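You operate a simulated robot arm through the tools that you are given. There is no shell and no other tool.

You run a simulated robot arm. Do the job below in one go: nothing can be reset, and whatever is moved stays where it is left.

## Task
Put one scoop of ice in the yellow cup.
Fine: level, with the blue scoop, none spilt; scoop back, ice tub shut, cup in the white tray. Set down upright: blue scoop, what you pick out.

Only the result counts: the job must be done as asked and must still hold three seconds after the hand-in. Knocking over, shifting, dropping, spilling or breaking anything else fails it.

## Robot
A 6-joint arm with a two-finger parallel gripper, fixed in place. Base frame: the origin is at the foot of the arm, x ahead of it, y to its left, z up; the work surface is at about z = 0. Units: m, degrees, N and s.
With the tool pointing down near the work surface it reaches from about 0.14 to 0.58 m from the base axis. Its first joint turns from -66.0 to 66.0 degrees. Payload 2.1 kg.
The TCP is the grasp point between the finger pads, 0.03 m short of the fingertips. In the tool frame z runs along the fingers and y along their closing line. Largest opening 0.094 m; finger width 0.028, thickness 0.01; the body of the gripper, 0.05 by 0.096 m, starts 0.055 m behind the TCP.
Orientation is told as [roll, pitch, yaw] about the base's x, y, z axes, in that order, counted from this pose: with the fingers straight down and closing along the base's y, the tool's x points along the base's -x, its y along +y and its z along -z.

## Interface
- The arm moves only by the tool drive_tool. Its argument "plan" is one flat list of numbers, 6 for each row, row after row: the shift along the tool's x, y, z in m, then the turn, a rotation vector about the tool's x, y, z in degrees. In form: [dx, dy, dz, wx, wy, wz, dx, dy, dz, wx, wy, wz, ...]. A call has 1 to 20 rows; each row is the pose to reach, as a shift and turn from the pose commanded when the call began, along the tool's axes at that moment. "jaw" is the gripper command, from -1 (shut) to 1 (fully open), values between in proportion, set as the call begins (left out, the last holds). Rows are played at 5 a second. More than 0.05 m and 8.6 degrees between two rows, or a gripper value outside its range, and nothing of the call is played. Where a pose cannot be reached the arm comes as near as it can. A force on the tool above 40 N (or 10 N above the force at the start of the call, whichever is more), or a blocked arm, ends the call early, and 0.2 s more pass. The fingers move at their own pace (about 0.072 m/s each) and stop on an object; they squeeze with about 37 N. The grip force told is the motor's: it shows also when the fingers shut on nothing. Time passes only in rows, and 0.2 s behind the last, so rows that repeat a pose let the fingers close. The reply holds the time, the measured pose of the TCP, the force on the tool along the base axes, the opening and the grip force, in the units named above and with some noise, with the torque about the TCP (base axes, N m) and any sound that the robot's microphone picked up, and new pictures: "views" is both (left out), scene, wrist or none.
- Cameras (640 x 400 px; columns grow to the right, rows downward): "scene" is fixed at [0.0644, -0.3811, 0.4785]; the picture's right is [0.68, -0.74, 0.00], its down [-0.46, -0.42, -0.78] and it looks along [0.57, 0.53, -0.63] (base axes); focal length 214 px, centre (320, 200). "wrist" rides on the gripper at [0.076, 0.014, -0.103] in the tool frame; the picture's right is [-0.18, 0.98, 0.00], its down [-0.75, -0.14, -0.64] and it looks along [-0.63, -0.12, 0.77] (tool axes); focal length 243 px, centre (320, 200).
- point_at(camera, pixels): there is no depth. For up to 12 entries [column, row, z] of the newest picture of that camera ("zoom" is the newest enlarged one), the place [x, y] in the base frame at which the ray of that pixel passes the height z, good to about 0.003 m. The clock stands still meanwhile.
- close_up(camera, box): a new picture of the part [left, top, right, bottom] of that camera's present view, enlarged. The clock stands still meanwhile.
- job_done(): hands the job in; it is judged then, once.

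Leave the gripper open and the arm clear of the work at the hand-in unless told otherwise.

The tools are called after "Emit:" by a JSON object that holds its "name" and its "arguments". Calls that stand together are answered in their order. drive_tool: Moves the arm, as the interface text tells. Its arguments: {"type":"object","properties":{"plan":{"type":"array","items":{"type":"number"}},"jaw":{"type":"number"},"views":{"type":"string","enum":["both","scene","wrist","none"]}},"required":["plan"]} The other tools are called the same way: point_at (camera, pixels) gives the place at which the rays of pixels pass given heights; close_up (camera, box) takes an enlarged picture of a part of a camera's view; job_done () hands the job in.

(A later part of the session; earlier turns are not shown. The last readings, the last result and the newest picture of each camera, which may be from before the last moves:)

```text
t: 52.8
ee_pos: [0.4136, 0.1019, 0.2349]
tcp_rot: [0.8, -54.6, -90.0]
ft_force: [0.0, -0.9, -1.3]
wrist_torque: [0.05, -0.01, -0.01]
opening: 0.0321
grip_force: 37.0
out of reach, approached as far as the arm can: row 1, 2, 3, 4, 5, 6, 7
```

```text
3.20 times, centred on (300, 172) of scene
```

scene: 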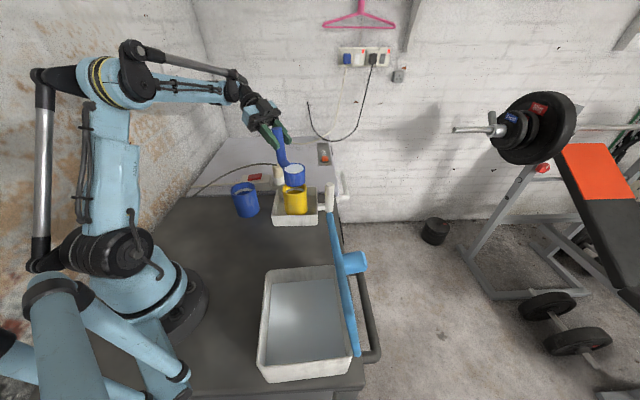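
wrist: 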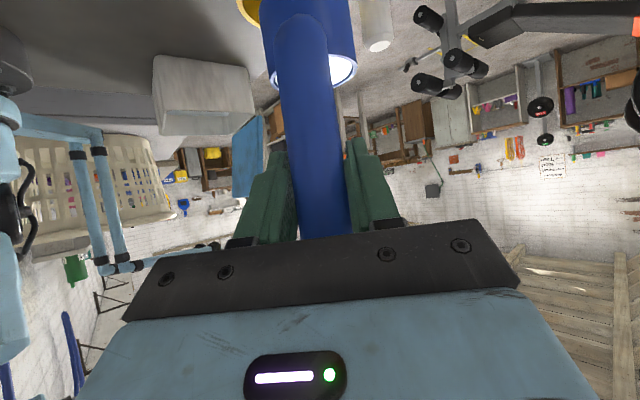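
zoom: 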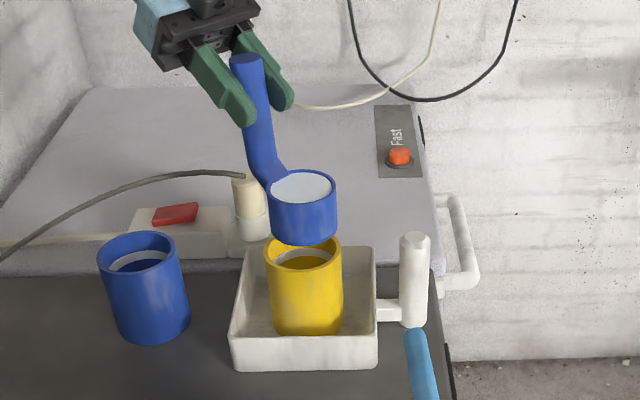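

The bowl is just above the cup: lip at about (0.414, 0.016), cup centre (0.405, 0.0385). As I tip, the lip moves back to the cup's centre. I'll tip 24° in steps with a slight rise and inspect.

Emit:
{"name": "drive_tool", "arguments": {"plan": [-0.0078, -0.0046, -0.0063, 0, 8, 0, -0.0138, -0.0086, -0.011, 0, 16, 0, -0.0281, -0.0086, -0.0039, 0, 24, 0, -0.0281, -0.0086, -0.0039, 0, 24, 0], "views": "both"}}

Emit:
{"name": "close_up", "arguments": {"camera": "scene", "box": [230, 110, 370, 235]}}

```text
t: 53.8
ee_pos: [0.4064, 0.0883, 0.2594]
tcp_rot: [0.2, -30.9, -89.9]
ft_force: [-0.8, -0.1, -1.9]
wrist_torque: [0.03, -0.02, -0.03]
opening: 0.0323
grip_force: 37.1
```

scene: 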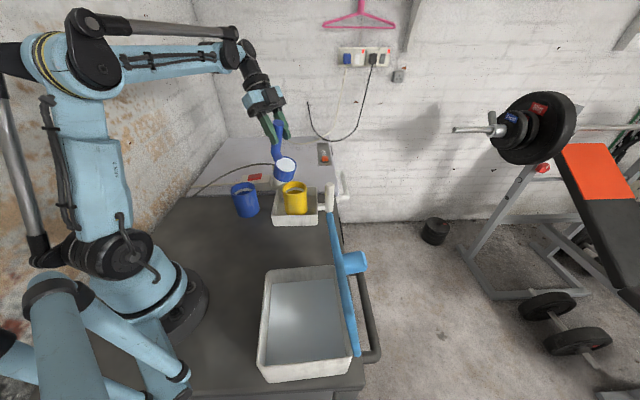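
wrist: 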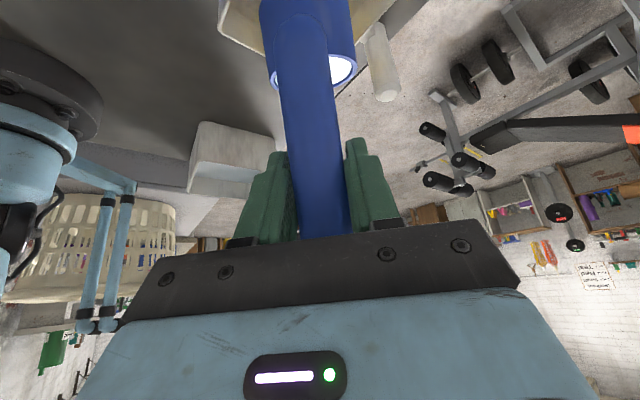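

```text
3.20 times, centred on (300, 172) of scene
```

zoom: 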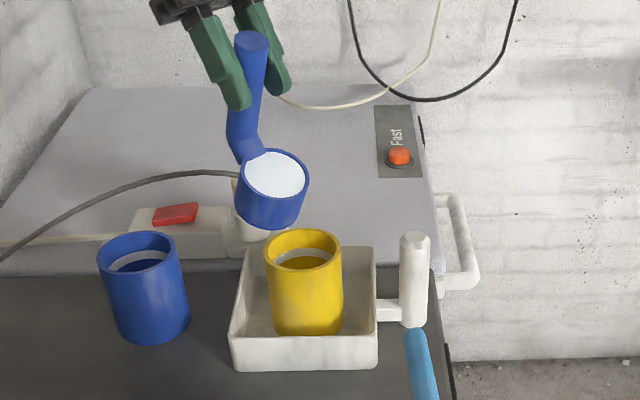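

At 24° of tip the ice still stays in, and the lip is right over the cup's centre. I'll continue slowly to 48°.

Emit:
{"name": "drive_tool", "arguments": {"plan": [-0.0071, -0.0005, 0.0028, 0, 4, 0, -0.0142, -0.001, 0.0057, 0, 8, 0, -0.0208, -0.001, 0.01, 0, 12, 0, -0.0274, -0.001, 0.0143, 0, 16, 0, -0.0332, -0.001, 0.0201, 0, 20, 0, -0.039, -0.001, 0.0259, 0, 24, 0], "views": "both"}}

Emit:
{"name": "close_up", "arguments": {"camera": "scene", "box": [230, 110, 370, 235]}}

```text
t: 55.2
ee_pos: [0.4068, 0.043, 0.2573]
tcp_rot: [0.2, -7.0, -89.7]
ft_force: [-0.6, 0.0, -1.4]
wrist_torque: [-0.05, 0.03, 0.01]
opening: 0.0322
grip_force: 37.2
```

scene: 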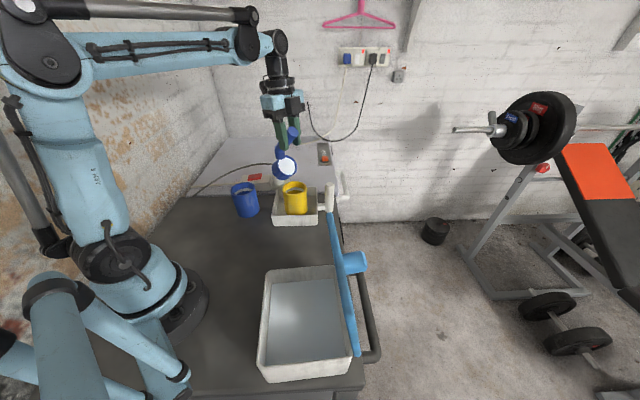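
wrist: 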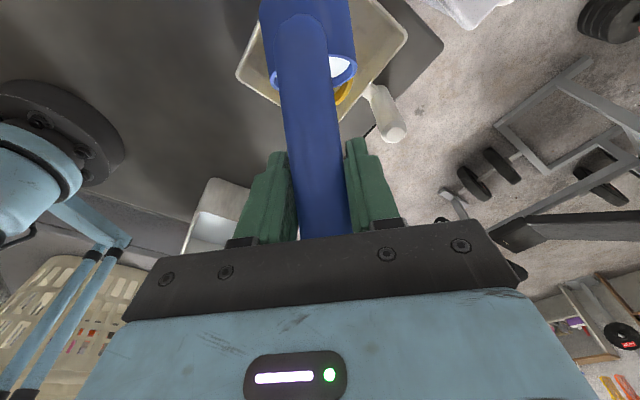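

```text
3.20 times, centred on (300, 172) of scene
```

zoom: 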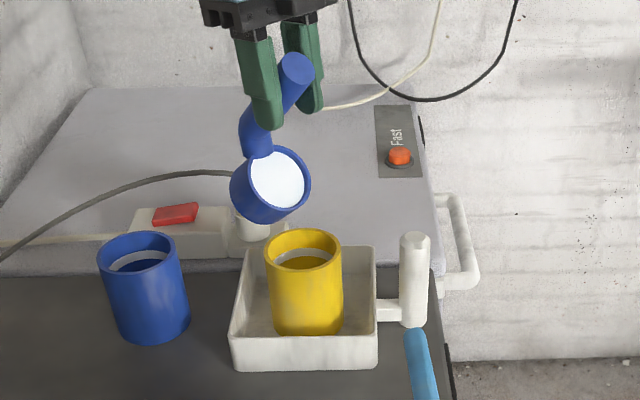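

Even at 48° nothing has fallen, so the ice holds. I'll continue to 64°, keeping the lip slightly past the cup's centre so the mouth stays over the opening.

Emit:
{"name": "drive_tool", "arguments": {"plan": [-0.012, 0, 0.0045, 0, 4, 0, -0.0241, 0, 0.009, 0, 8, 0, -0.0324, 0, 0.0143, 0, 12, 0, -0.0406, 0, 0.0195, 0, 16, 0], "views": "both"}}

Emit:
{"name": "close_up", "arguments": {"camera": "scene", "box": [230, 110, 370, 235]}}

```text
t: 56.2
ee_pos: [0.4058, -0.0002, 0.243]
tcp_rot: [0.2, 9.1, -89.9]
ft_force: [-0.1, 0.4, -1.2]
wrist_torque: [-0.03, 0.01, 0.01]
opening: 0.0324
grip_force: 37.1
```

scene: 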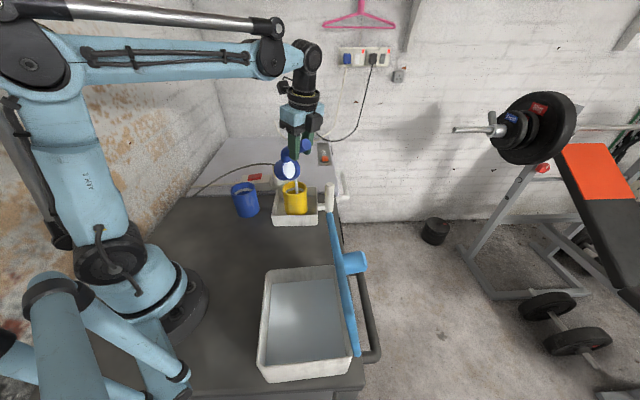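
wrist: 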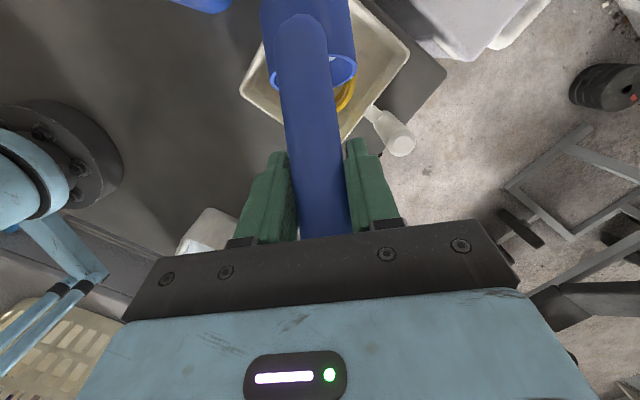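

```text
3.20 times, centred on (300, 172) of scene
```

zoom: 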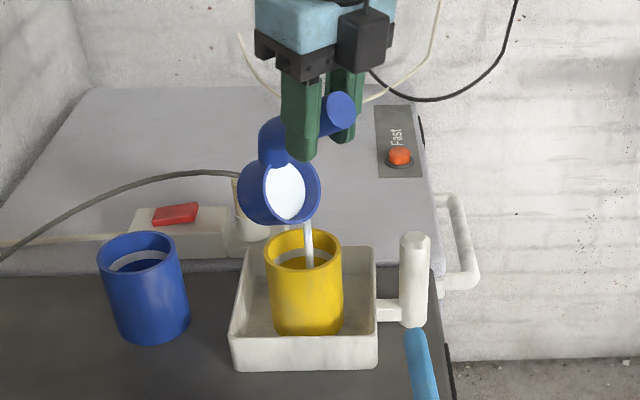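

Ice is now streaming from the lip straight into the yellow cup. I'll keep tipping slowly to 80° with pauses, keeping the lip over the cup.

Emit:
{"name": "drive_tool", "arguments": {"plan": [0, 0, 0, 0, 0, 0, 0, 0, 0, 0, 0, 0, 0, 0, 0, 0, 0, 0, -0.0083, 0, 0.004, 0, 4, 0, -0.0165, 0, 0.008, 0, 8, 0, -0.0165, 0, 0.008, 0, 8, 0, -0.0165, 0, 0.008, 0, 8, 0, -0.0245, 0, 0.013, 0, 12, 0, -0.0325, 0, 0.0181, 0, 16, 0, -0.0325, 0, 0.0181, 0, 16, 0, -0.0325, 0, 0.0181, 0, 16, 0], "views": "both"}}

Emit:
{"name": "close_up", "arguments": {"camera": "scene", "box": [230, 110, 370, 235]}}

```text
t: 58.6
ee_pos: [0.4047, -0.03, 0.2197]
tcp_rot: [0.3, 25.1, -89.8]
ft_force: [-0.6, -1.7, -1.3]
wrist_torque: [-0.12, 0.01, 0.03]
opening: 0.0323
grip_force: 37.1
```

scene: 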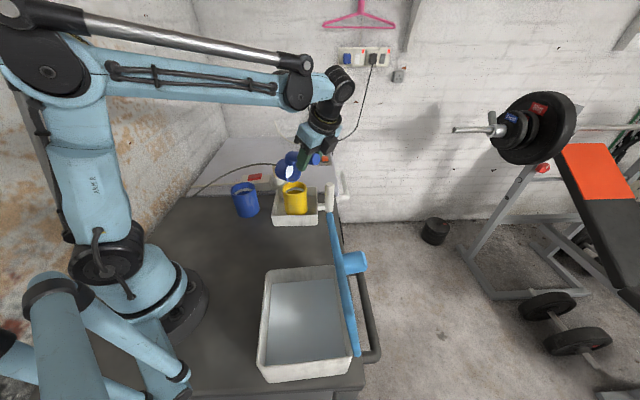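
wrist: 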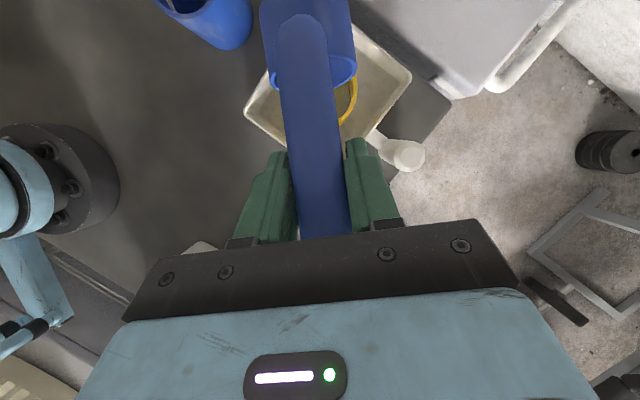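

```text
3.20 times, centred on (300, 172) of scene
```

zoom: 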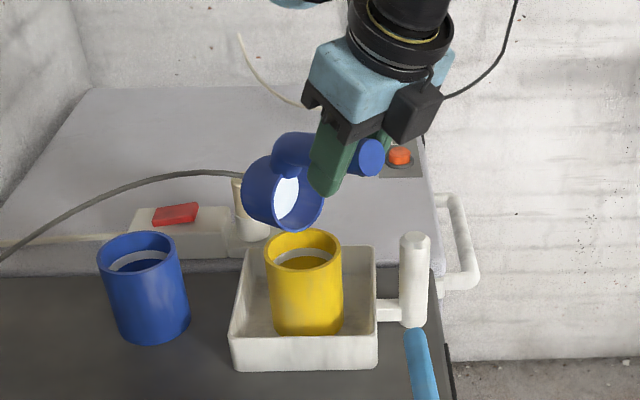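

There is no stream at the moment and some white remains in the bowl. I'll look closer at the bowl and cup.

Emit:
{"name": "close_up", "arguments": {"camera": "scene", "box": [270, 145, 326, 220]}}

Emit:
{"name": "close_up", "arguments": {"camera": "wrist", "box": [240, 20, 420, 160]}}

```text
5.33 times, centred on (298, 182) of scene
```

zoom: 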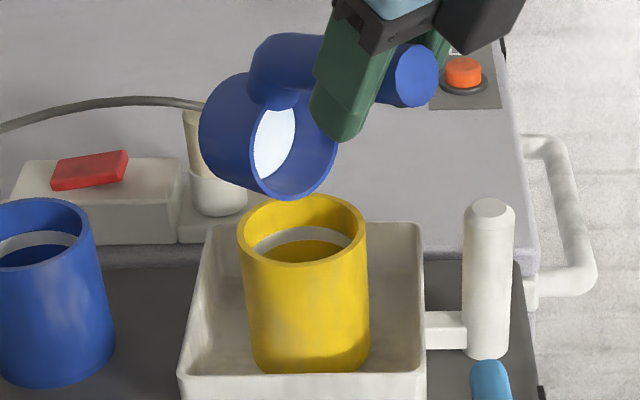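

```text
2.86 times, centred on (330, 90) of wrist
```

zoom: 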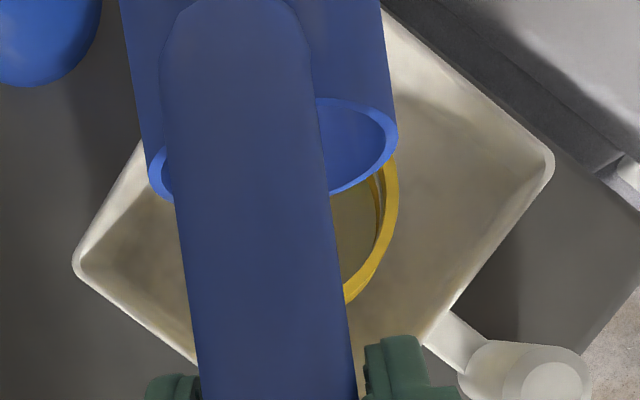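

The bowl is partly emptied: the ice sits deeper and the mouth is over the cup. I'll tip on to 104° in slow stages.

Emit:
{"name": "drive_tool", "arguments": {"plan": [-0.009, 0, 0.0038, 0, 4, 0, -0.0179, 0, 0.0076, 0, 8, 0, -0.0179, 0, 0.0076, 0, 8, 0, -0.0179, 0, 0.0076, 0, 8, 0, -0.0179, 0, 0.0076, 0, 8, 0, -0.0261, 0, 0.0115, 0, 12, 0, -0.0343, 0, 0.0155, 0, 16, 0, -0.0343, 0, 0.0155, 0, 16, 0, -0.0343, 0, 0.0155, 0, 16, 0, -0.0343, 0, 0.0155, 0, 16, 0, -0.0415, 0, 0.0191, 0, 20, 0, -0.0486, 0, 0.0227, 0, 24, 0, -0.0486, 0, 0.0227, 0, 24, 0, -0.0486, 0, 0.0227, 0, 24, 0], "views": "both"}}

Emit:
{"name": "close_up", "arguments": {"camera": "scene", "box": [270, 145, 326, 220]}}

Emit:
{"name": "close_up", "arguments": {"camera": "wrist", "box": [240, 20, 420, 160]}}

```text
t: 61.6
ee_pos: [0.4057, -0.0649, 0.1789]
tcp_rot: [0.3, 49.2, -89.7]
ft_force: [-0.5, -0.3, -2.1]
wrist_torque: [-0.08, 0.01, 0.01]
opening: 0.0322
grip_force: 37.1
```

scene: 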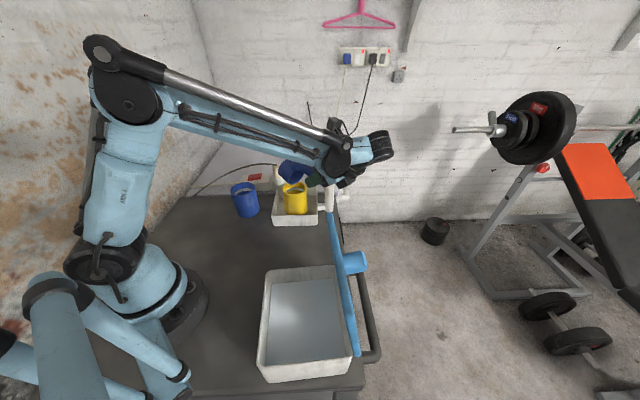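
wrist: 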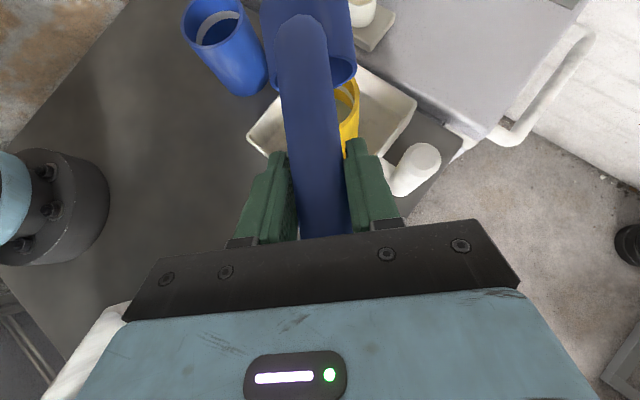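

```text
5.33 times, centred on (298, 182) of scene
```

zoom: 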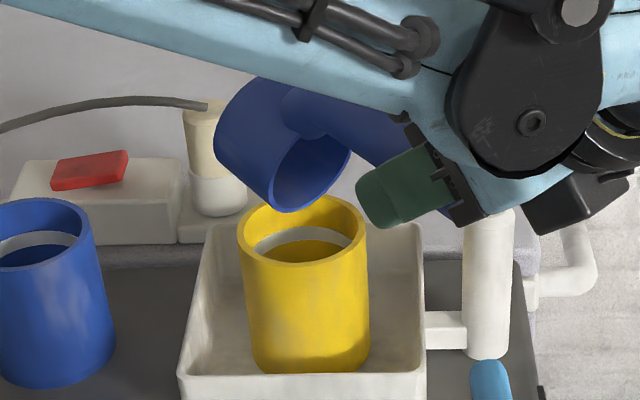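

```text
2.86 times, centred on (330, 90) of wrist
```

zoom: 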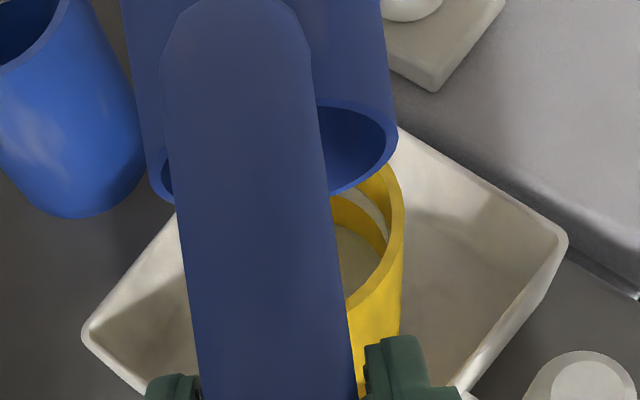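

The bowl's interior looks empty, and there is pale ice on the cup's bottom. I'll tip a little further, to 111°, and hold about a second to drain everything.

Emit:
{"name": "drive_tool", "arguments": {"plan": [-0.007, 0, 0.0014, 0, 3.5, 0, -0.0137, 0, 0.0027, 0, 7, 0, -0.0137, 0, 0.0027, 0, 7, 0, -0.0137, 0, 0.0027, 0, 7, 0, -0.0137, 0, 0.0027, 0, 7, 0, -0.0137, 0, 0.0027, 0, 7, 0, -0.0137, 0, 0.0027, 0, 7, 0], "views": "both"}}

Emit:
{"name": "close_up", "arguments": {"camera": "scene", "box": [270, 145, 326, 220]}}

Emit:
{"name": "close_up", "arguments": {"camera": "wrist", "box": [240, 20, 420, 160]}}

```text
t: 63.2
ee_pos: [0.4068, -0.0714, 0.1682]
tcp_rot: [0.2, 56.1, -89.6]
ft_force: [0.5, -0.5, -1.0]
wrist_torque: [-0.1, 0.0, 0.0]
opening: 0.0322
grip_force: 37.0
```

scene: 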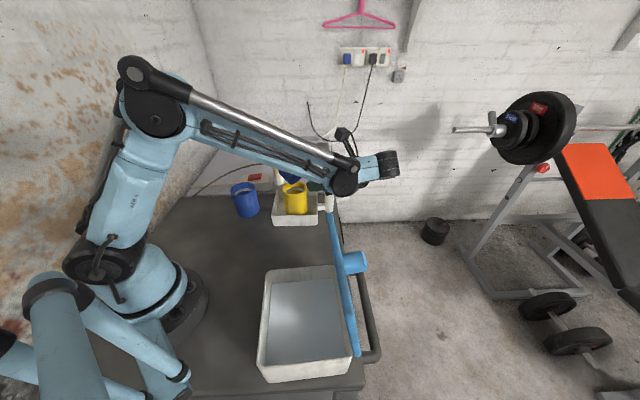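
wrist: 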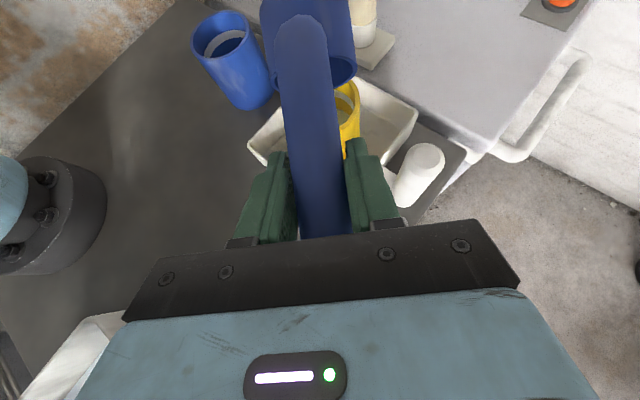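

```text
5.33 times, centred on (298, 182) of scene
```

zoom: 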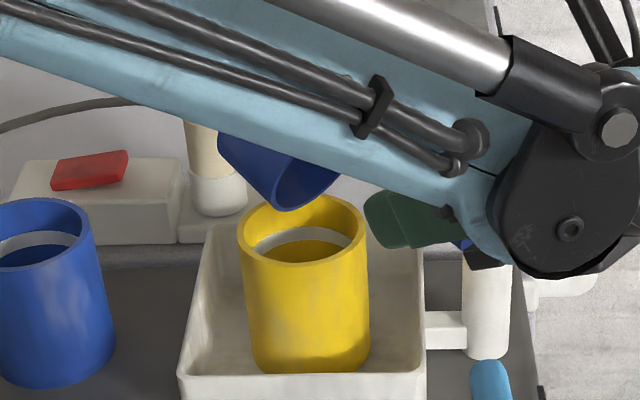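

```text
2.86 times, centred on (330, 90) of wrist
```

zoom: 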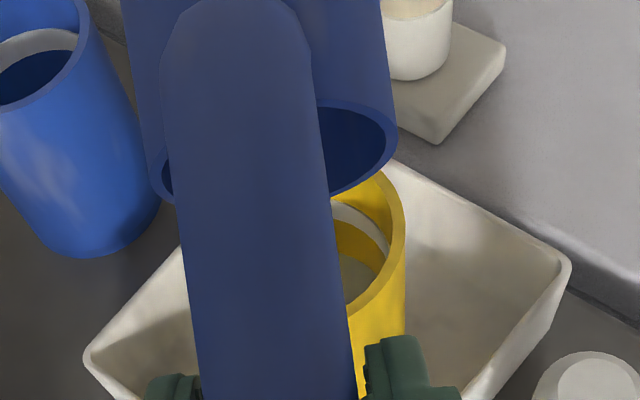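

The bowl is empty and the ice is in the cup. I'll rise 0.12 m, then turn the scoop back upright clear of everything.

Emit:
{"name": "drive_tool", "arguments": {"plan": [0.0166, 0, -0.0112, 0, 0, 0, 0.0414, 0, -0.028, 0, 0, 0, 0.0705, 0, -0.0475, 0, 0, 0, 0.0995, 0, -0.0671, 0, 0, 0, 0.0995, 0, -0.0671, 0, -8, 0, 0.0995, 0, -0.0671, 0, -16, 0, 0.0995, 0, -0.0671, 0, -24, 0, 0.0995, 0, -0.0671, 0, -32, 0, 0.0995, 0, -0.0671, 0, -40, 0, 0.0995, 0, -0.0671, 0, -48, 0, 0.0995, 0, -0.0671, 0, -56, 0, 0.0995, 0, -0.0671, 0, -64, 0, 0.0995, 0, -0.0671, 0, -72, 0, 0.0995, 0, -0.0671, 0, -80, 0, 0.0995, 0, -0.0671, 0, -88, 0, 0.0995, 0, -0.0671, 0, -96, 0, 0.0995, 0, -0.0671, 0, -104, 0, 0.0995, 0, -0.0671, 0, -111, 0], "views": "both"}}

Emit:
{"name": "close_up", "arguments": {"camera": "scene", "box": [240, 130, 370, 235]}}

```text
t: 67.0
ee_pos: [0.4054, -0.0704, 0.2874]
tcp_rot: [0.3, -55.1, -90.2]
ft_force: [0.4, 0.5, -0.6]
wrist_torque: [0.06, -0.03, -0.01]
opening: 0.0324
grip_force: 37.0
```

scene: 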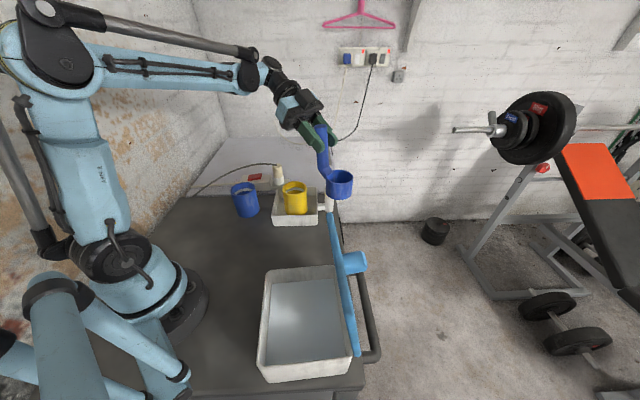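
wrist: 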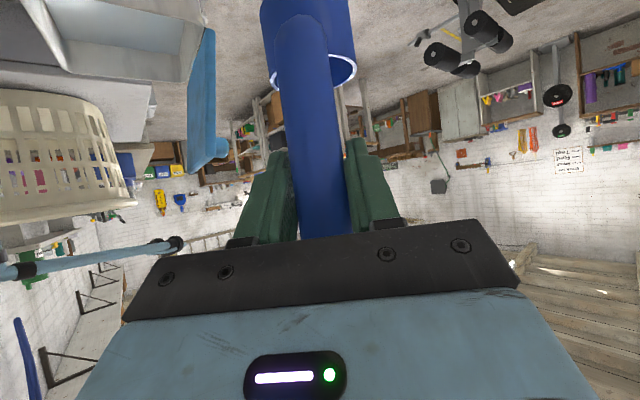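

```text
3.81 times, centred on (305, 182) of scene
```

zoom: 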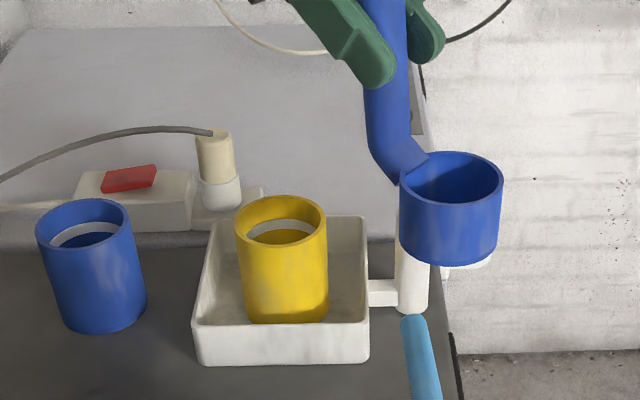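

The scoop is empty, upright, and hasn't slipped in the jaws. I'll return above its home spot, TCP ≈ (0.269, -0.078), yaw -52.

Emit:
{"name": "drive_tool", "arguments": {"plan": [0.0033, -0.0171, 0.0034, -3.91, 0, -2.74, 0.0066, -0.0342, 0.0068, -7.83, 0, -5.48, 0.0098, -0.0512, 0.0101, -11.74, 0, -8.21, 0.0131, -0.0683, 0.0135, -15.65, 0, -10.95, 0.0164, -0.0854, 0.0169, -19.56, 0, -13.69, 0.0197, -0.1025, 0.0203, -23.48, 0, -16.43, 0.0229, -0.1195, 0.0236, -27.39, 0, -19.16, 0.0262, -0.1366, 0.027, -31.3, 0, -21.9, 0.0262, -0.1366, 0.027, -31.3, 0, -21.9], "views": "both"}}

```text
t: 69.0
ee_pos: [0.2692, -0.0795, 0.2514]
tcp_rot: [0.2, -55.1, -51.8]
ft_force: [0.3, 0.0, -1.3]
wrist_torque: [0.02, 0.03, 0.01]
opening: 0.0325
grip_force: 36.7
```

scene: 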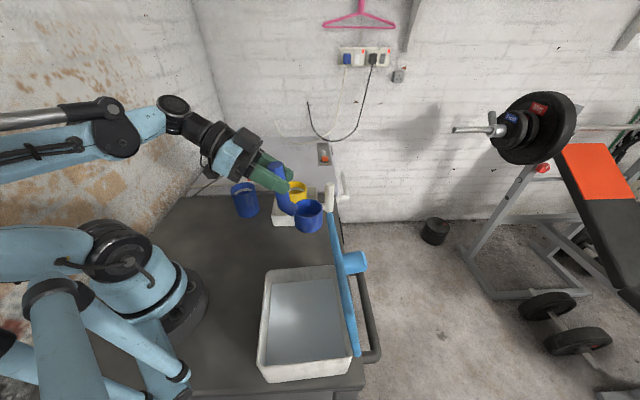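
wrist: 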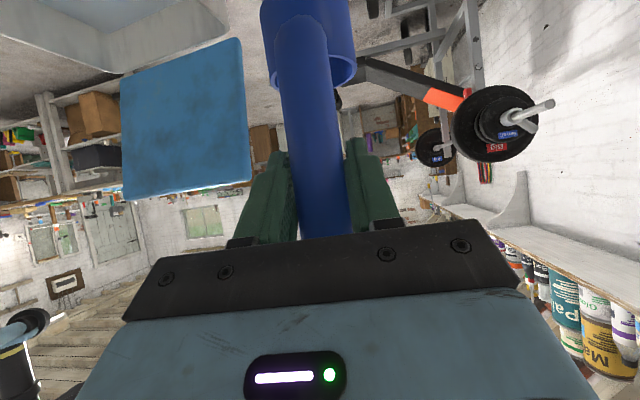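

I'm above home within 2 mm. I'll lower to about 9 mm above the table.

Emit:
{"name": "drive_tool", "arguments": {"plan": [0.0248, 0.0005, 0.0169, 0, 0, 0, 0.0496, 0.0005, 0.0339, 0, 0, 0, 0.0744, 0.0005, 0.0508, 0, 0, 0, 0.091, 0.0005, 0.0622, 0, 0, 0, 0.0992, 0.0005, 0.0677, 0, 0, 0, 0.0992, 0.0005, 0.0677, 0, 0, 0], "views": "both"}}

Emit:
{"name": "close_up", "arguments": {"camera": "scene", "box": [230, 170, 340, 270]}}

```text
t: 70.4
ee_pos: [0.2682, -0.0785, 0.1307]
tcp_rot: [0.2, -55.1, -51.8]
ft_force: [-0.1, 0.1, -1.8]
wrist_torque: [0.04, 0.02, 0.02]
opening: 0.0324
grip_force: 37.5
```

scene: 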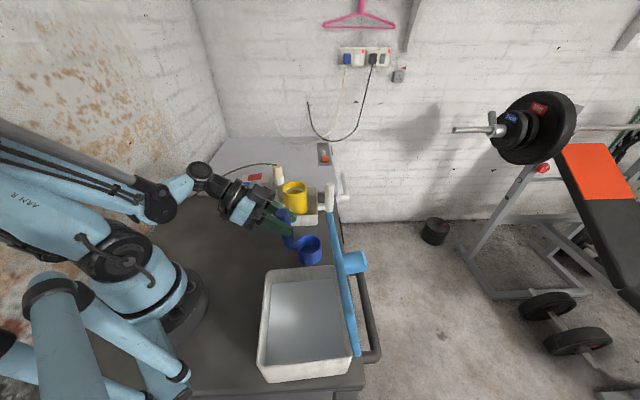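
wrist: 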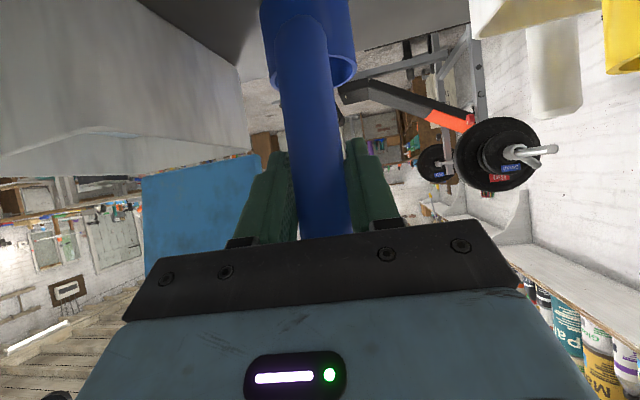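

```text
4.00 times, centred on (285, 220) of scene
```

zoom: 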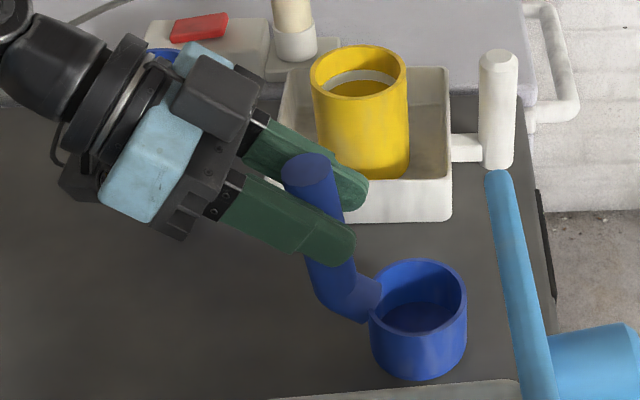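

About 8 mm to go. I'll lower 6 mm, then 1 mm at a time.

Emit:
{"name": "drive_tool", "arguments": {"plan": [0.0016, 0, 0.0011, 0, 0, 0, 0.0033, 0, 0.0023, 0, 0, 0, 0.0049, 0, 0.0034, 0, 0, 0], "views": "none"}}

Emit:
{"name": "drive_tool", "arguments": {"plan": [0.0008, 0, 0.0006, 0, 0, 0, 0.0008, 0, 0.0006, 0, 0, 0], "views": "none"}}

Emit:
{"name": "drive_tool", "arguments": {"plan": [0.0008, 0, 0.0006, 0, 0, 0, 0.0008, 0, 0.0006, 0, 0, 0], "views": "none"}}

```text
t: 71.2
ee_pos: [0.2686, -0.0776, 0.1241]
tcp_rot: [0.2, -55.0, -51.8]
ft_force: [0.0, -0.4, -1.7]
wrist_torque: [0.01, 0.04, 0.0]
opening: 0.0323
grip_force: 37.2
```

```text
t: 71.8
ee_pos: [0.2702, -0.0781, 0.1234]
tcp_rot: [0.2, -55.1, -51.9]
ft_force: [-2.6, -0.1, 12.7]
wrist_torque: [-0.21, -0.17, -0.03]
opening: 0.0323
grip_force: 36.8
```

```text
t: 72.4
ee_pos: [0.2704, -0.0776, 0.1234]
tcp_rot: [0.1, -55.3, -51.7]
ft_force: [-3.6, 1.2, 29.9]
wrist_torque: [-0.36, -0.36, -0.07]
opening: 0.0322
grip_force: 36.8
```

It's touching the table (30 N). I'll back off 1.5 mm to unload, then open the jaws.

Emit:
{"name": "drive_tool", "arguments": {"plan": [-0.0006, 0, -0.0004, 0, 0, 0, -0.0012, 0, -0.0009, 0, 0, 0, -0.0012, 0, -0.0009, 0, 0, 0], "views": "none"}}

```text
t: 73.2
ee_pos: [0.269, -0.0767, 0.1227]
tcp_rot: [0.1, -55.1, -51.8]
ft_force: [0.6, -1.9, 11.2]
wrist_torque: [-0.37, -0.3, 0.0]
opening: 0.0322
grip_force: 37.1
```

Still 11 N. I'll go up another 0.7 mm.

Emit:
{"name": "drive_tool", "arguments": {"plan": [-0.0005, 0, -0.0004, 0, 0, 0, -0.0005, 0, -0.0004, 0, 0, 0], "views": "none"}}

```text
t: 73.8
ee_pos: [0.2688, -0.078, 0.1226]
tcp_rot: [0.4, -55.0, -51.9]
ft_force: [-0.3, -0.9, -1.0]
wrist_torque: [0.07, 0.05, 0.0]
opening: 0.0323
grip_force: 37.4
```

The load is now about zero and the scoop stands on the table at its original place. I'm opening the jaws.

Emit:
{"name": "drive_tool", "arguments": {"plan": [0, 0, 0, 0, 0, 0, 0, 0, 0, 0, 0, 0, 0, 0, 0, 0, 0, 0, 0, 0, 0, 0, 0, 0], "jaw": 0.3, "views": "both"}}

Emit:
{"name": "close_up", "arguments": {"camera": "scene", "box": [230, 170, 340, 270]}}

```text
t: 74.8
ee_pos: [0.2685, -0.0761, 0.124]
tcp_rot: [0.2, -55.1, -51.8]
ft_force: [0.0, 0.1, -0.3]
wrist_torque: [0.04, -0.01, -0.01]
opening: 0.0611
grip_force: 0.1
```

scene: 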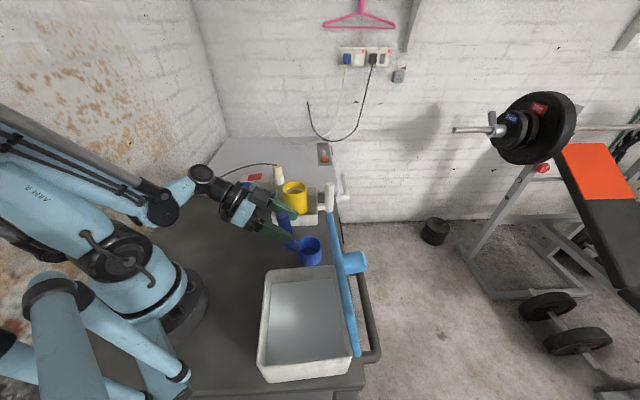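
wrist: 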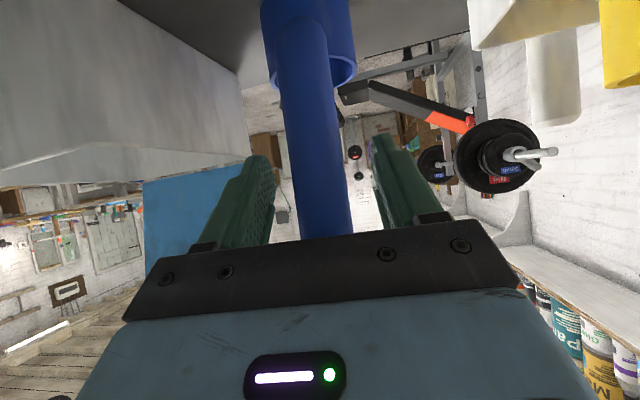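

```text
4.00 times, centred on (285, 220) of scene
```

zoom: 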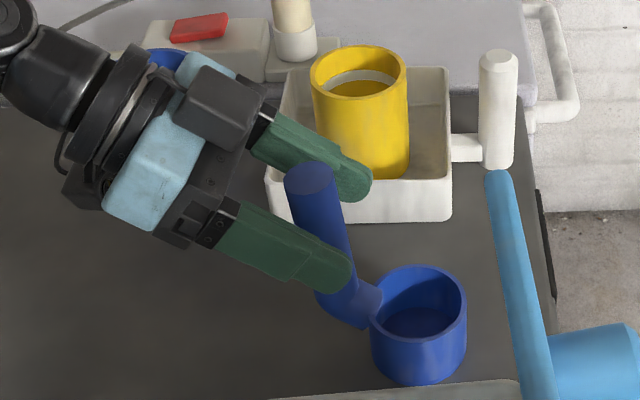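

The scoop stands upright at home, within about 1–2 mm of where it was. I'm backing straight out along the tool axis and then up.

Emit:
{"name": "drive_tool", "arguments": {"plan": [0, 0, -0.02, 0, 0, 0, 0, 0, -0.05, 0, 0, 0, 0, 0, -0.08, 0, 0, 0, 0, 0, -0.1, 0, 0, 0, -0.0328, 0, -0.123, 0, 0, 0, -0.0655, 0, -0.146, 0, 0, 0, -0.0983, 0, -0.169, 0, 0, 0], "views": "both"}}

Emit:
{"name": "close_up", "arguments": {"camera": "scene", "box": [230, 170, 340, 270]}}

```text
t: 76.4
ee_pos: [0.2197, -0.012, 0.3021]
tcp_rot: [0.3, -55.1, -51.8]
ft_force: [-0.5, -0.3, -0.2]
wrist_torque: [-0.02, 0.0, 0.0]
opening: 0.0608
grip_force: 0.0
```

scene: 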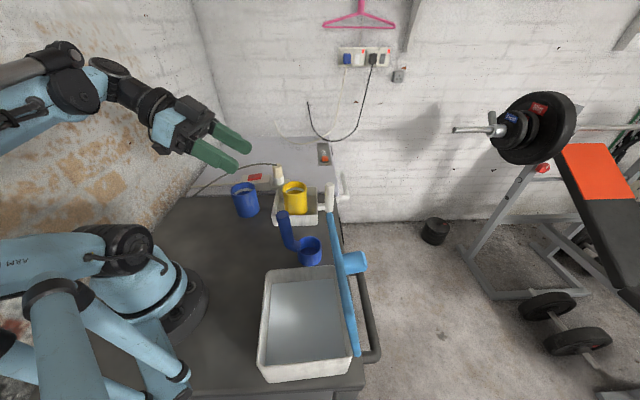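
wrist: 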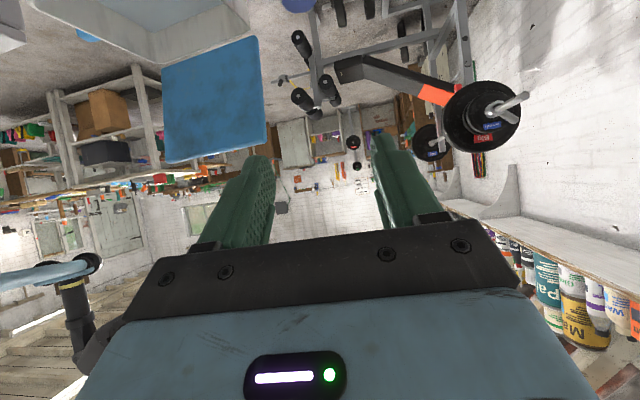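

```text
4.00 times, centred on (285, 220) of scene
```

zoom: 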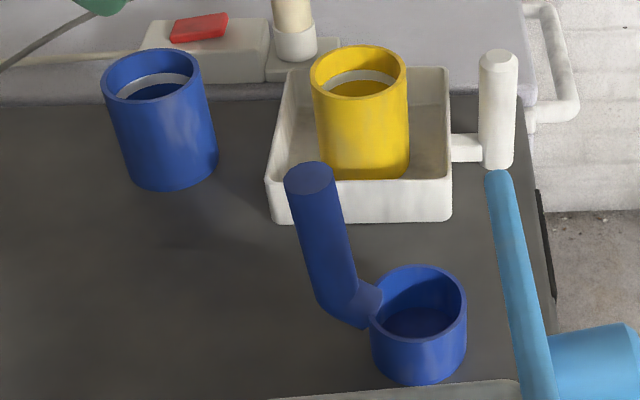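

The scoop is back, upright and clear. Next is the lid. Triangulation puts its knob near the lid's top at z ≈ 0.21, with the hinge at z ≈ 0.085. I'll return the tool to pointing down and rise.

Emit:
{"name": "drive_tool", "arguments": {"plan": [-0.005, 0, -0.003, 0, 8, 0, -0.01, 0, -0.007, 0, 16, 0, -0.015, 0, -0.01, 0, 24, 0, -0.02, 0, -0.014, 0, 32, 0, -0.025, 0, -0.017, 0, 40, 0, -0.03, 0, -0.021, 0, 48, 0, -0.0328, 0, -0.023, 0, 55, 0], "jaw": -1, "views": "none"}}

```text
t: 78.0
ee_pos: [0.2167, -0.0129, 0.3416]
tcp_rot: [0.2, 0.0, -51.6]
ft_force: [0.2, 0.5, 0.2]
wrist_torque: [0.01, 0.0, 0.0]
opening: 0.0001
grip_force: 32.8
```

Tool is down with the jaws shut. I'm moving above the outer side of the lid, to about (0.295, -0.284, 0.335), turning to yaw -132.

Emit:
{"name": "drive_tool", "arguments": {"plan": [-0.0261, -0.0106, 0.0007, 0, 0, 8.04, -0.0522, -0.0213, 0.0013, 0, 0, 16.08, -0.0783, -0.0319, 0.002, 0, 0, 24.12, -0.1044, -0.0426, 0.0026, 0, 0, 32.16, -0.1306, -0.0532, 0.0033, 0, 0, 40.2, -0.1567, -0.0638, 0.004, 0, 0, 48.24, -0.1828, -0.0745, 0.0046, 0, 0, 56.28, -0.2089, -0.0851, 0.0053, 0, 0, 64.32, -0.235, -0.0958, 0.0059, 0, 0, 72.36, -0.2611, -0.1064, 0.0066, 0, 0, 80.4, -0.2611, -0.1064, 0.0066, 0, 0, 80.4], "views": "both"}}

Emit:
{"name": "close_up", "arguments": {"camera": "wrist", "box": [150, 0, 450, 200]}}

```text
t: 80.4
ee_pos: [0.295, -0.281, 0.3372]
tcp_rot: [0.1, 0.1, -132.2]
ft_force: [0.1, 0.9, -0.1]
wrist_torque: [0.01, 0.02, -0.01]
opening: 0.0001
grip_force: 33.0
```

scene: 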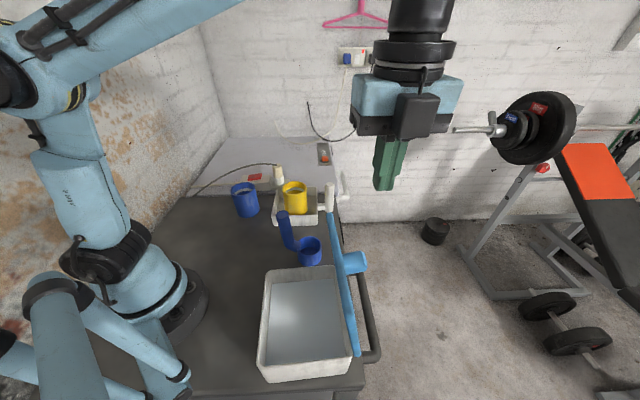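
wrist: 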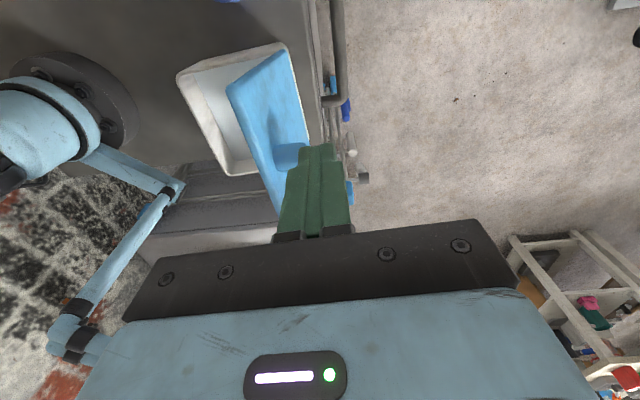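

```text
2.00 times, centred on (300, 100) of wrist
```

zoom: 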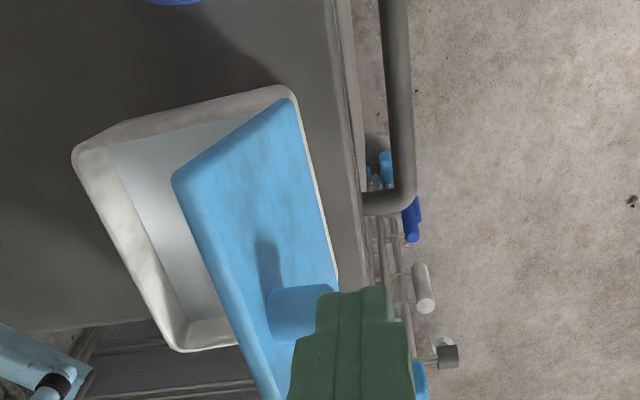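

From outside I can see the lid's outer face: the far top corner at px (227.5,87.5), the far hinge corner at (286,48.5), the knob base around (296,155). I'll check the coordinates.

Emit:
{"name": "point_at", "arguments": {"camera": "wrist", "pixels": [[227.5, 87.5, 0.23], [227.5, 87.5, 0.22], [286, 48.5, 0.09], [286, 48.5, 0.08], [250, 150, 0.23], [318, 145, 0.09], [300, 150, 0.21], [293, 50, 0.084], [188, 78, 0.084]]}}

```text
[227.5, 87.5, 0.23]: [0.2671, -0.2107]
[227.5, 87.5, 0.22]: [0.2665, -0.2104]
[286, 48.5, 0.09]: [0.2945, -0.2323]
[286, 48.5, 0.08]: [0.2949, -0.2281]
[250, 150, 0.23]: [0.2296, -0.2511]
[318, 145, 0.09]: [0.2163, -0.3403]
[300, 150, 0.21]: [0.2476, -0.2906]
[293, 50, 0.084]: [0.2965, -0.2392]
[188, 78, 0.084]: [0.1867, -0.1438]
```

The lid's outer face runs from n ≈ 0.374 at the hinge to n ≈ 0.350 at its top, so it leans slightly inward and is held by friction. My finger is at n ≈ 0.407, beside the knob (which is further toward the near end). I'll descend so the fingertips are at z ≈ 0.195 outside the lid.

Emit:
{"name": "drive_tool", "arguments": {"plan": [0, 0.003, 0.03, 0, 0, 0, 0, 0.003, 0.06, 0, 0, 0, 0, 0.003, 0.09, 0, 0, 0, 0, 0.003, 0.112, 0, 0, 0, 0, 0.003, 0.112, 0, 0, 0], "views": "both"}}

Emit:
{"name": "close_up", "arguments": {"camera": "wrist", "box": [150, 0, 450, 200]}}

Emit:
{"name": "close_up", "arguments": {"camera": "scene", "box": [270, 180, 430, 370]}}

```text
t: 81.6
ee_pos: [0.2995, -0.2843, 0.2232]
tcp_rot: [0.1, 0.1, -132.0]
ft_force: [-0.3, -0.3, -0.3]
wrist_torque: [-0.03, -0.02, -0.05]
opening: 0.0
grip_force: 33.0
```

scene: 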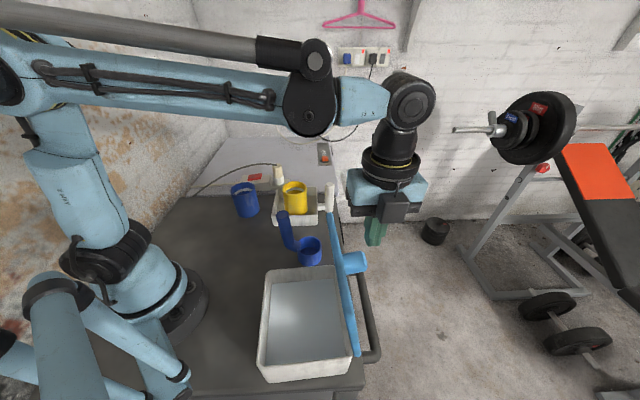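
wrist: 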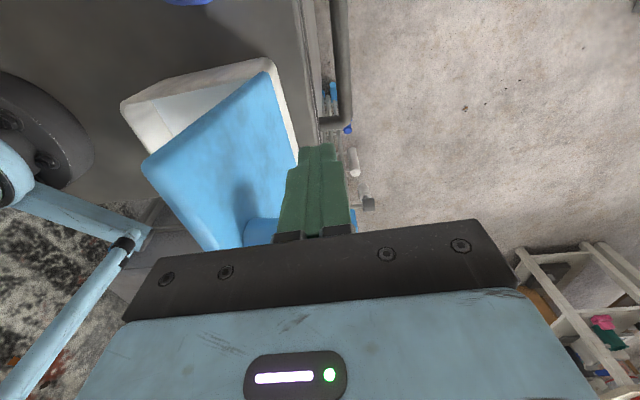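

```text
2.00 times, centred on (300, 100) of wrist
```

zoom: 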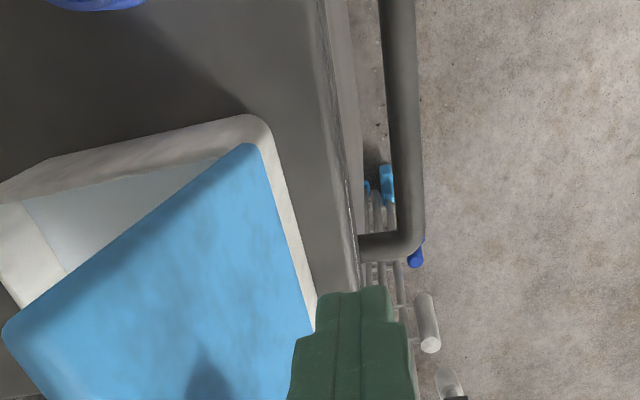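

```text
2.11 times, centred on (350, 275) of scene
```

zoom: 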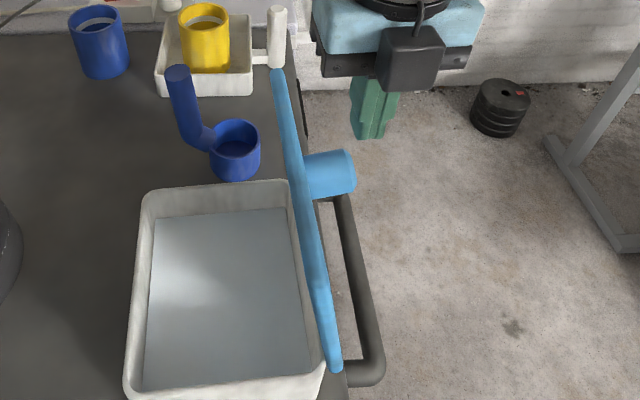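

The fingers are outside the lid, beside the knob. I'm moving inward (-n) 4 cm, to just short of contact.

Emit:
{"name": "drive_tool", "arguments": {"plan": [0, -0.01, 0, 0, 0, 0, 0, -0.02, 0, 0, 0, 0, 0, -0.03, 0, 0, 0, 0, 0, -0.036, 0, 0, 0, 0, 0, -0.042, 0, 0, 0, 0], "views": "both"}}

Emit:
{"name": "close_up", "arguments": {"camera": "scene", "box": [270, 180, 430, 370]}}

```text
t: 82.8
ee_pos: [0.2667, -0.2564, 0.2222]
tcp_rot: [0.1, 0.0, -132.0]
ft_force: [-0.9, 0.7, -0.3]
wrist_torque: [0.01, 0.0, 0.01]
opening: 0.0001
grip_force: 33.4
```

scene: 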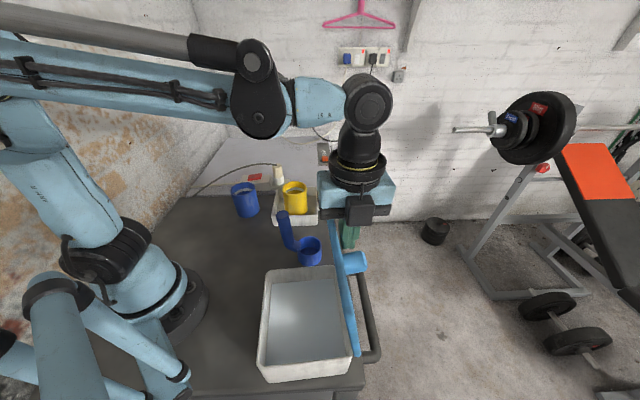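
wrist: 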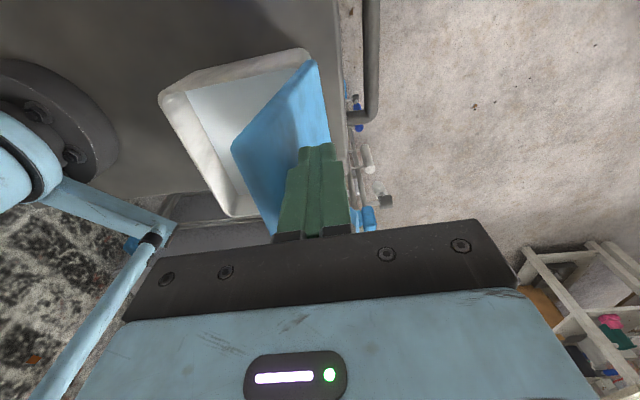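

```text
2.11 times, centred on (350, 275) of scene
```

zoom: 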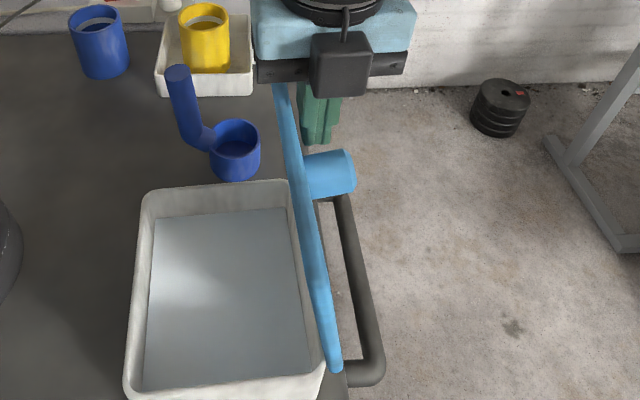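

There's no contact yet at n = 0.369. Now I'll push the lid over, following its arc inward in small steps, and check after about 20°.

Emit:
{"name": "drive_tool", "arguments": {"plan": [0, -0.006, 0, 0, 0, 0, 0, -0.011, 0, 0, 0, 0, 0, -0.016, 0, 0, 0, 0, 0, -0.0205, 0, 0, 0, 0, 0, -0.025, 0, 0, 0, 0, 0, -0.0295, 0.0015, 0, 0, 0, 0, -0.034, 0.003, 0, 0, 0, 0, -0.038, 0.005, 0, 0, 0, 0, -0.042, 0.007, 0, 0, 0], "views": "both"}}

Emit:
{"name": "close_up", "arguments": {"camera": "scene", "box": [240, 180, 400, 380]}}

```text
t: 84.8
ee_pos: [0.2357, -0.2282, 0.2156]
tcp_rot: [0.1, 0.1, -132.0]
ft_force: [1.6, -0.7, -0.9]
wrist_torque: [0.05, -0.02, -0.03]
opening: 0.0
grip_force: 33.2
```

scene: 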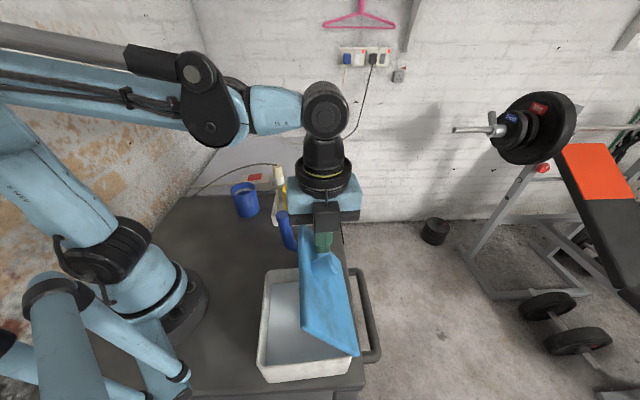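
wrist: 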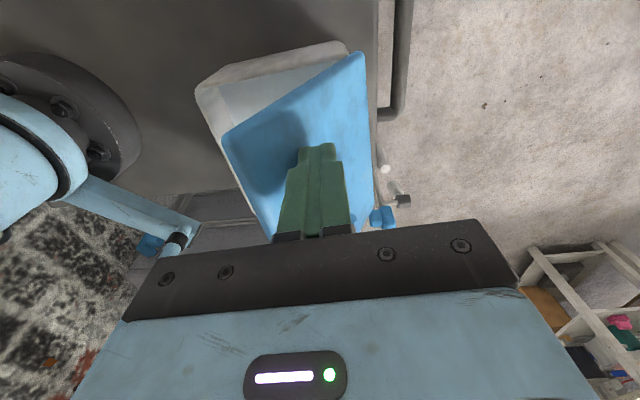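

```text
2.00 times, centred on (320, 280) of scene
```

zoom: 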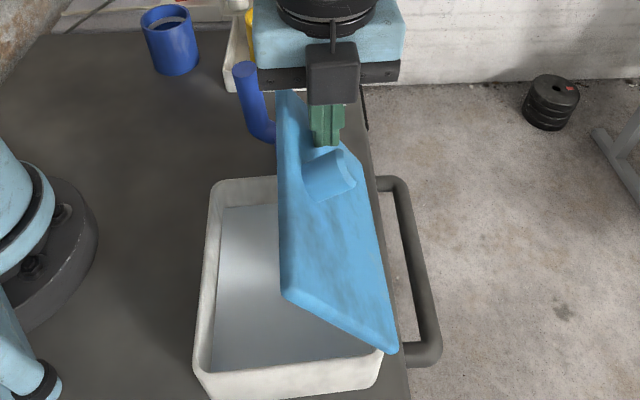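

The lid follows with only about 2 N and is at about 60°. I'll continue along the arc to about 15–20° from shut.

Emit:
{"name": "drive_tool", "arguments": {"plan": [0, -0.0084, 0.0055, 0, 0, 0, 0, -0.0163, 0.0116, 0, 0, 0, 0, -0.0231, 0.0178, 0, 0, 0, 0, -0.0293, 0.0246, 0, 0, 0, 0, -0.0354, 0.0325, 0, 0, 0, 0, -0.0403, 0.0406, 0, 0, 0, 0, -0.045, 0.0491, 0, 0, 0, 0, -0.0483, 0.0576, 0, 0, 0, 0, -0.0516, 0.0671, 0, 0, 0], "views": "both"}}

Emit:
{"name": "close_up", "arguments": {"camera": "scene", "box": [240, 180, 400, 380]}}

```text
t: 86.8
ee_pos: [0.1989, -0.1945, 0.1487]
tcp_rot: [0.1, 0.1, -132.1]
ft_force: [-0.7, -0.1, 0.8]
wrist_torque: [-0.01, 0.03, 0.01]
opening: 0.0001
grip_force: 33.3
```

scene: 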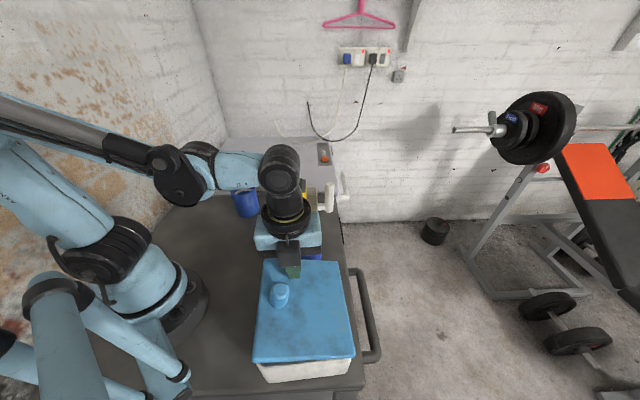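
wrist: 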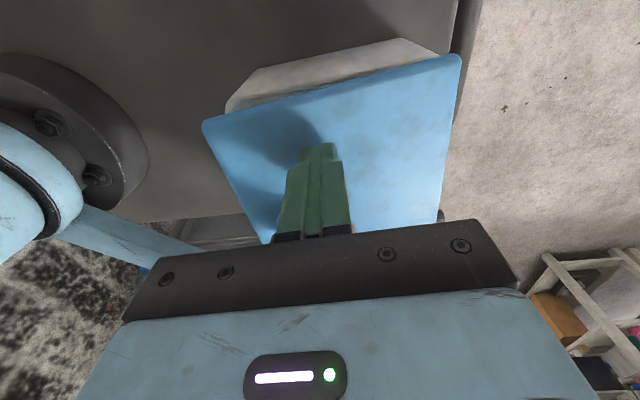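

```text
2.00 times, centred on (320, 280) of scene
```

zoom: 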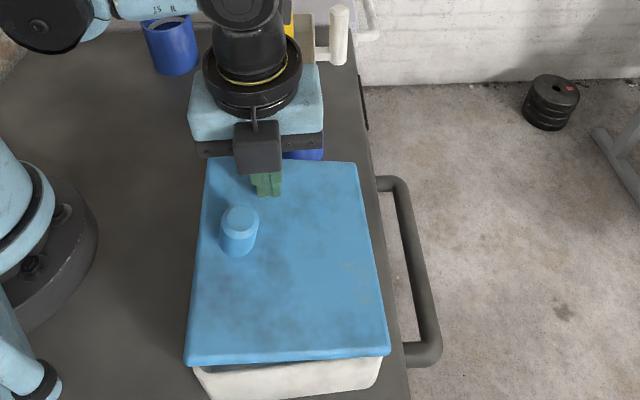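

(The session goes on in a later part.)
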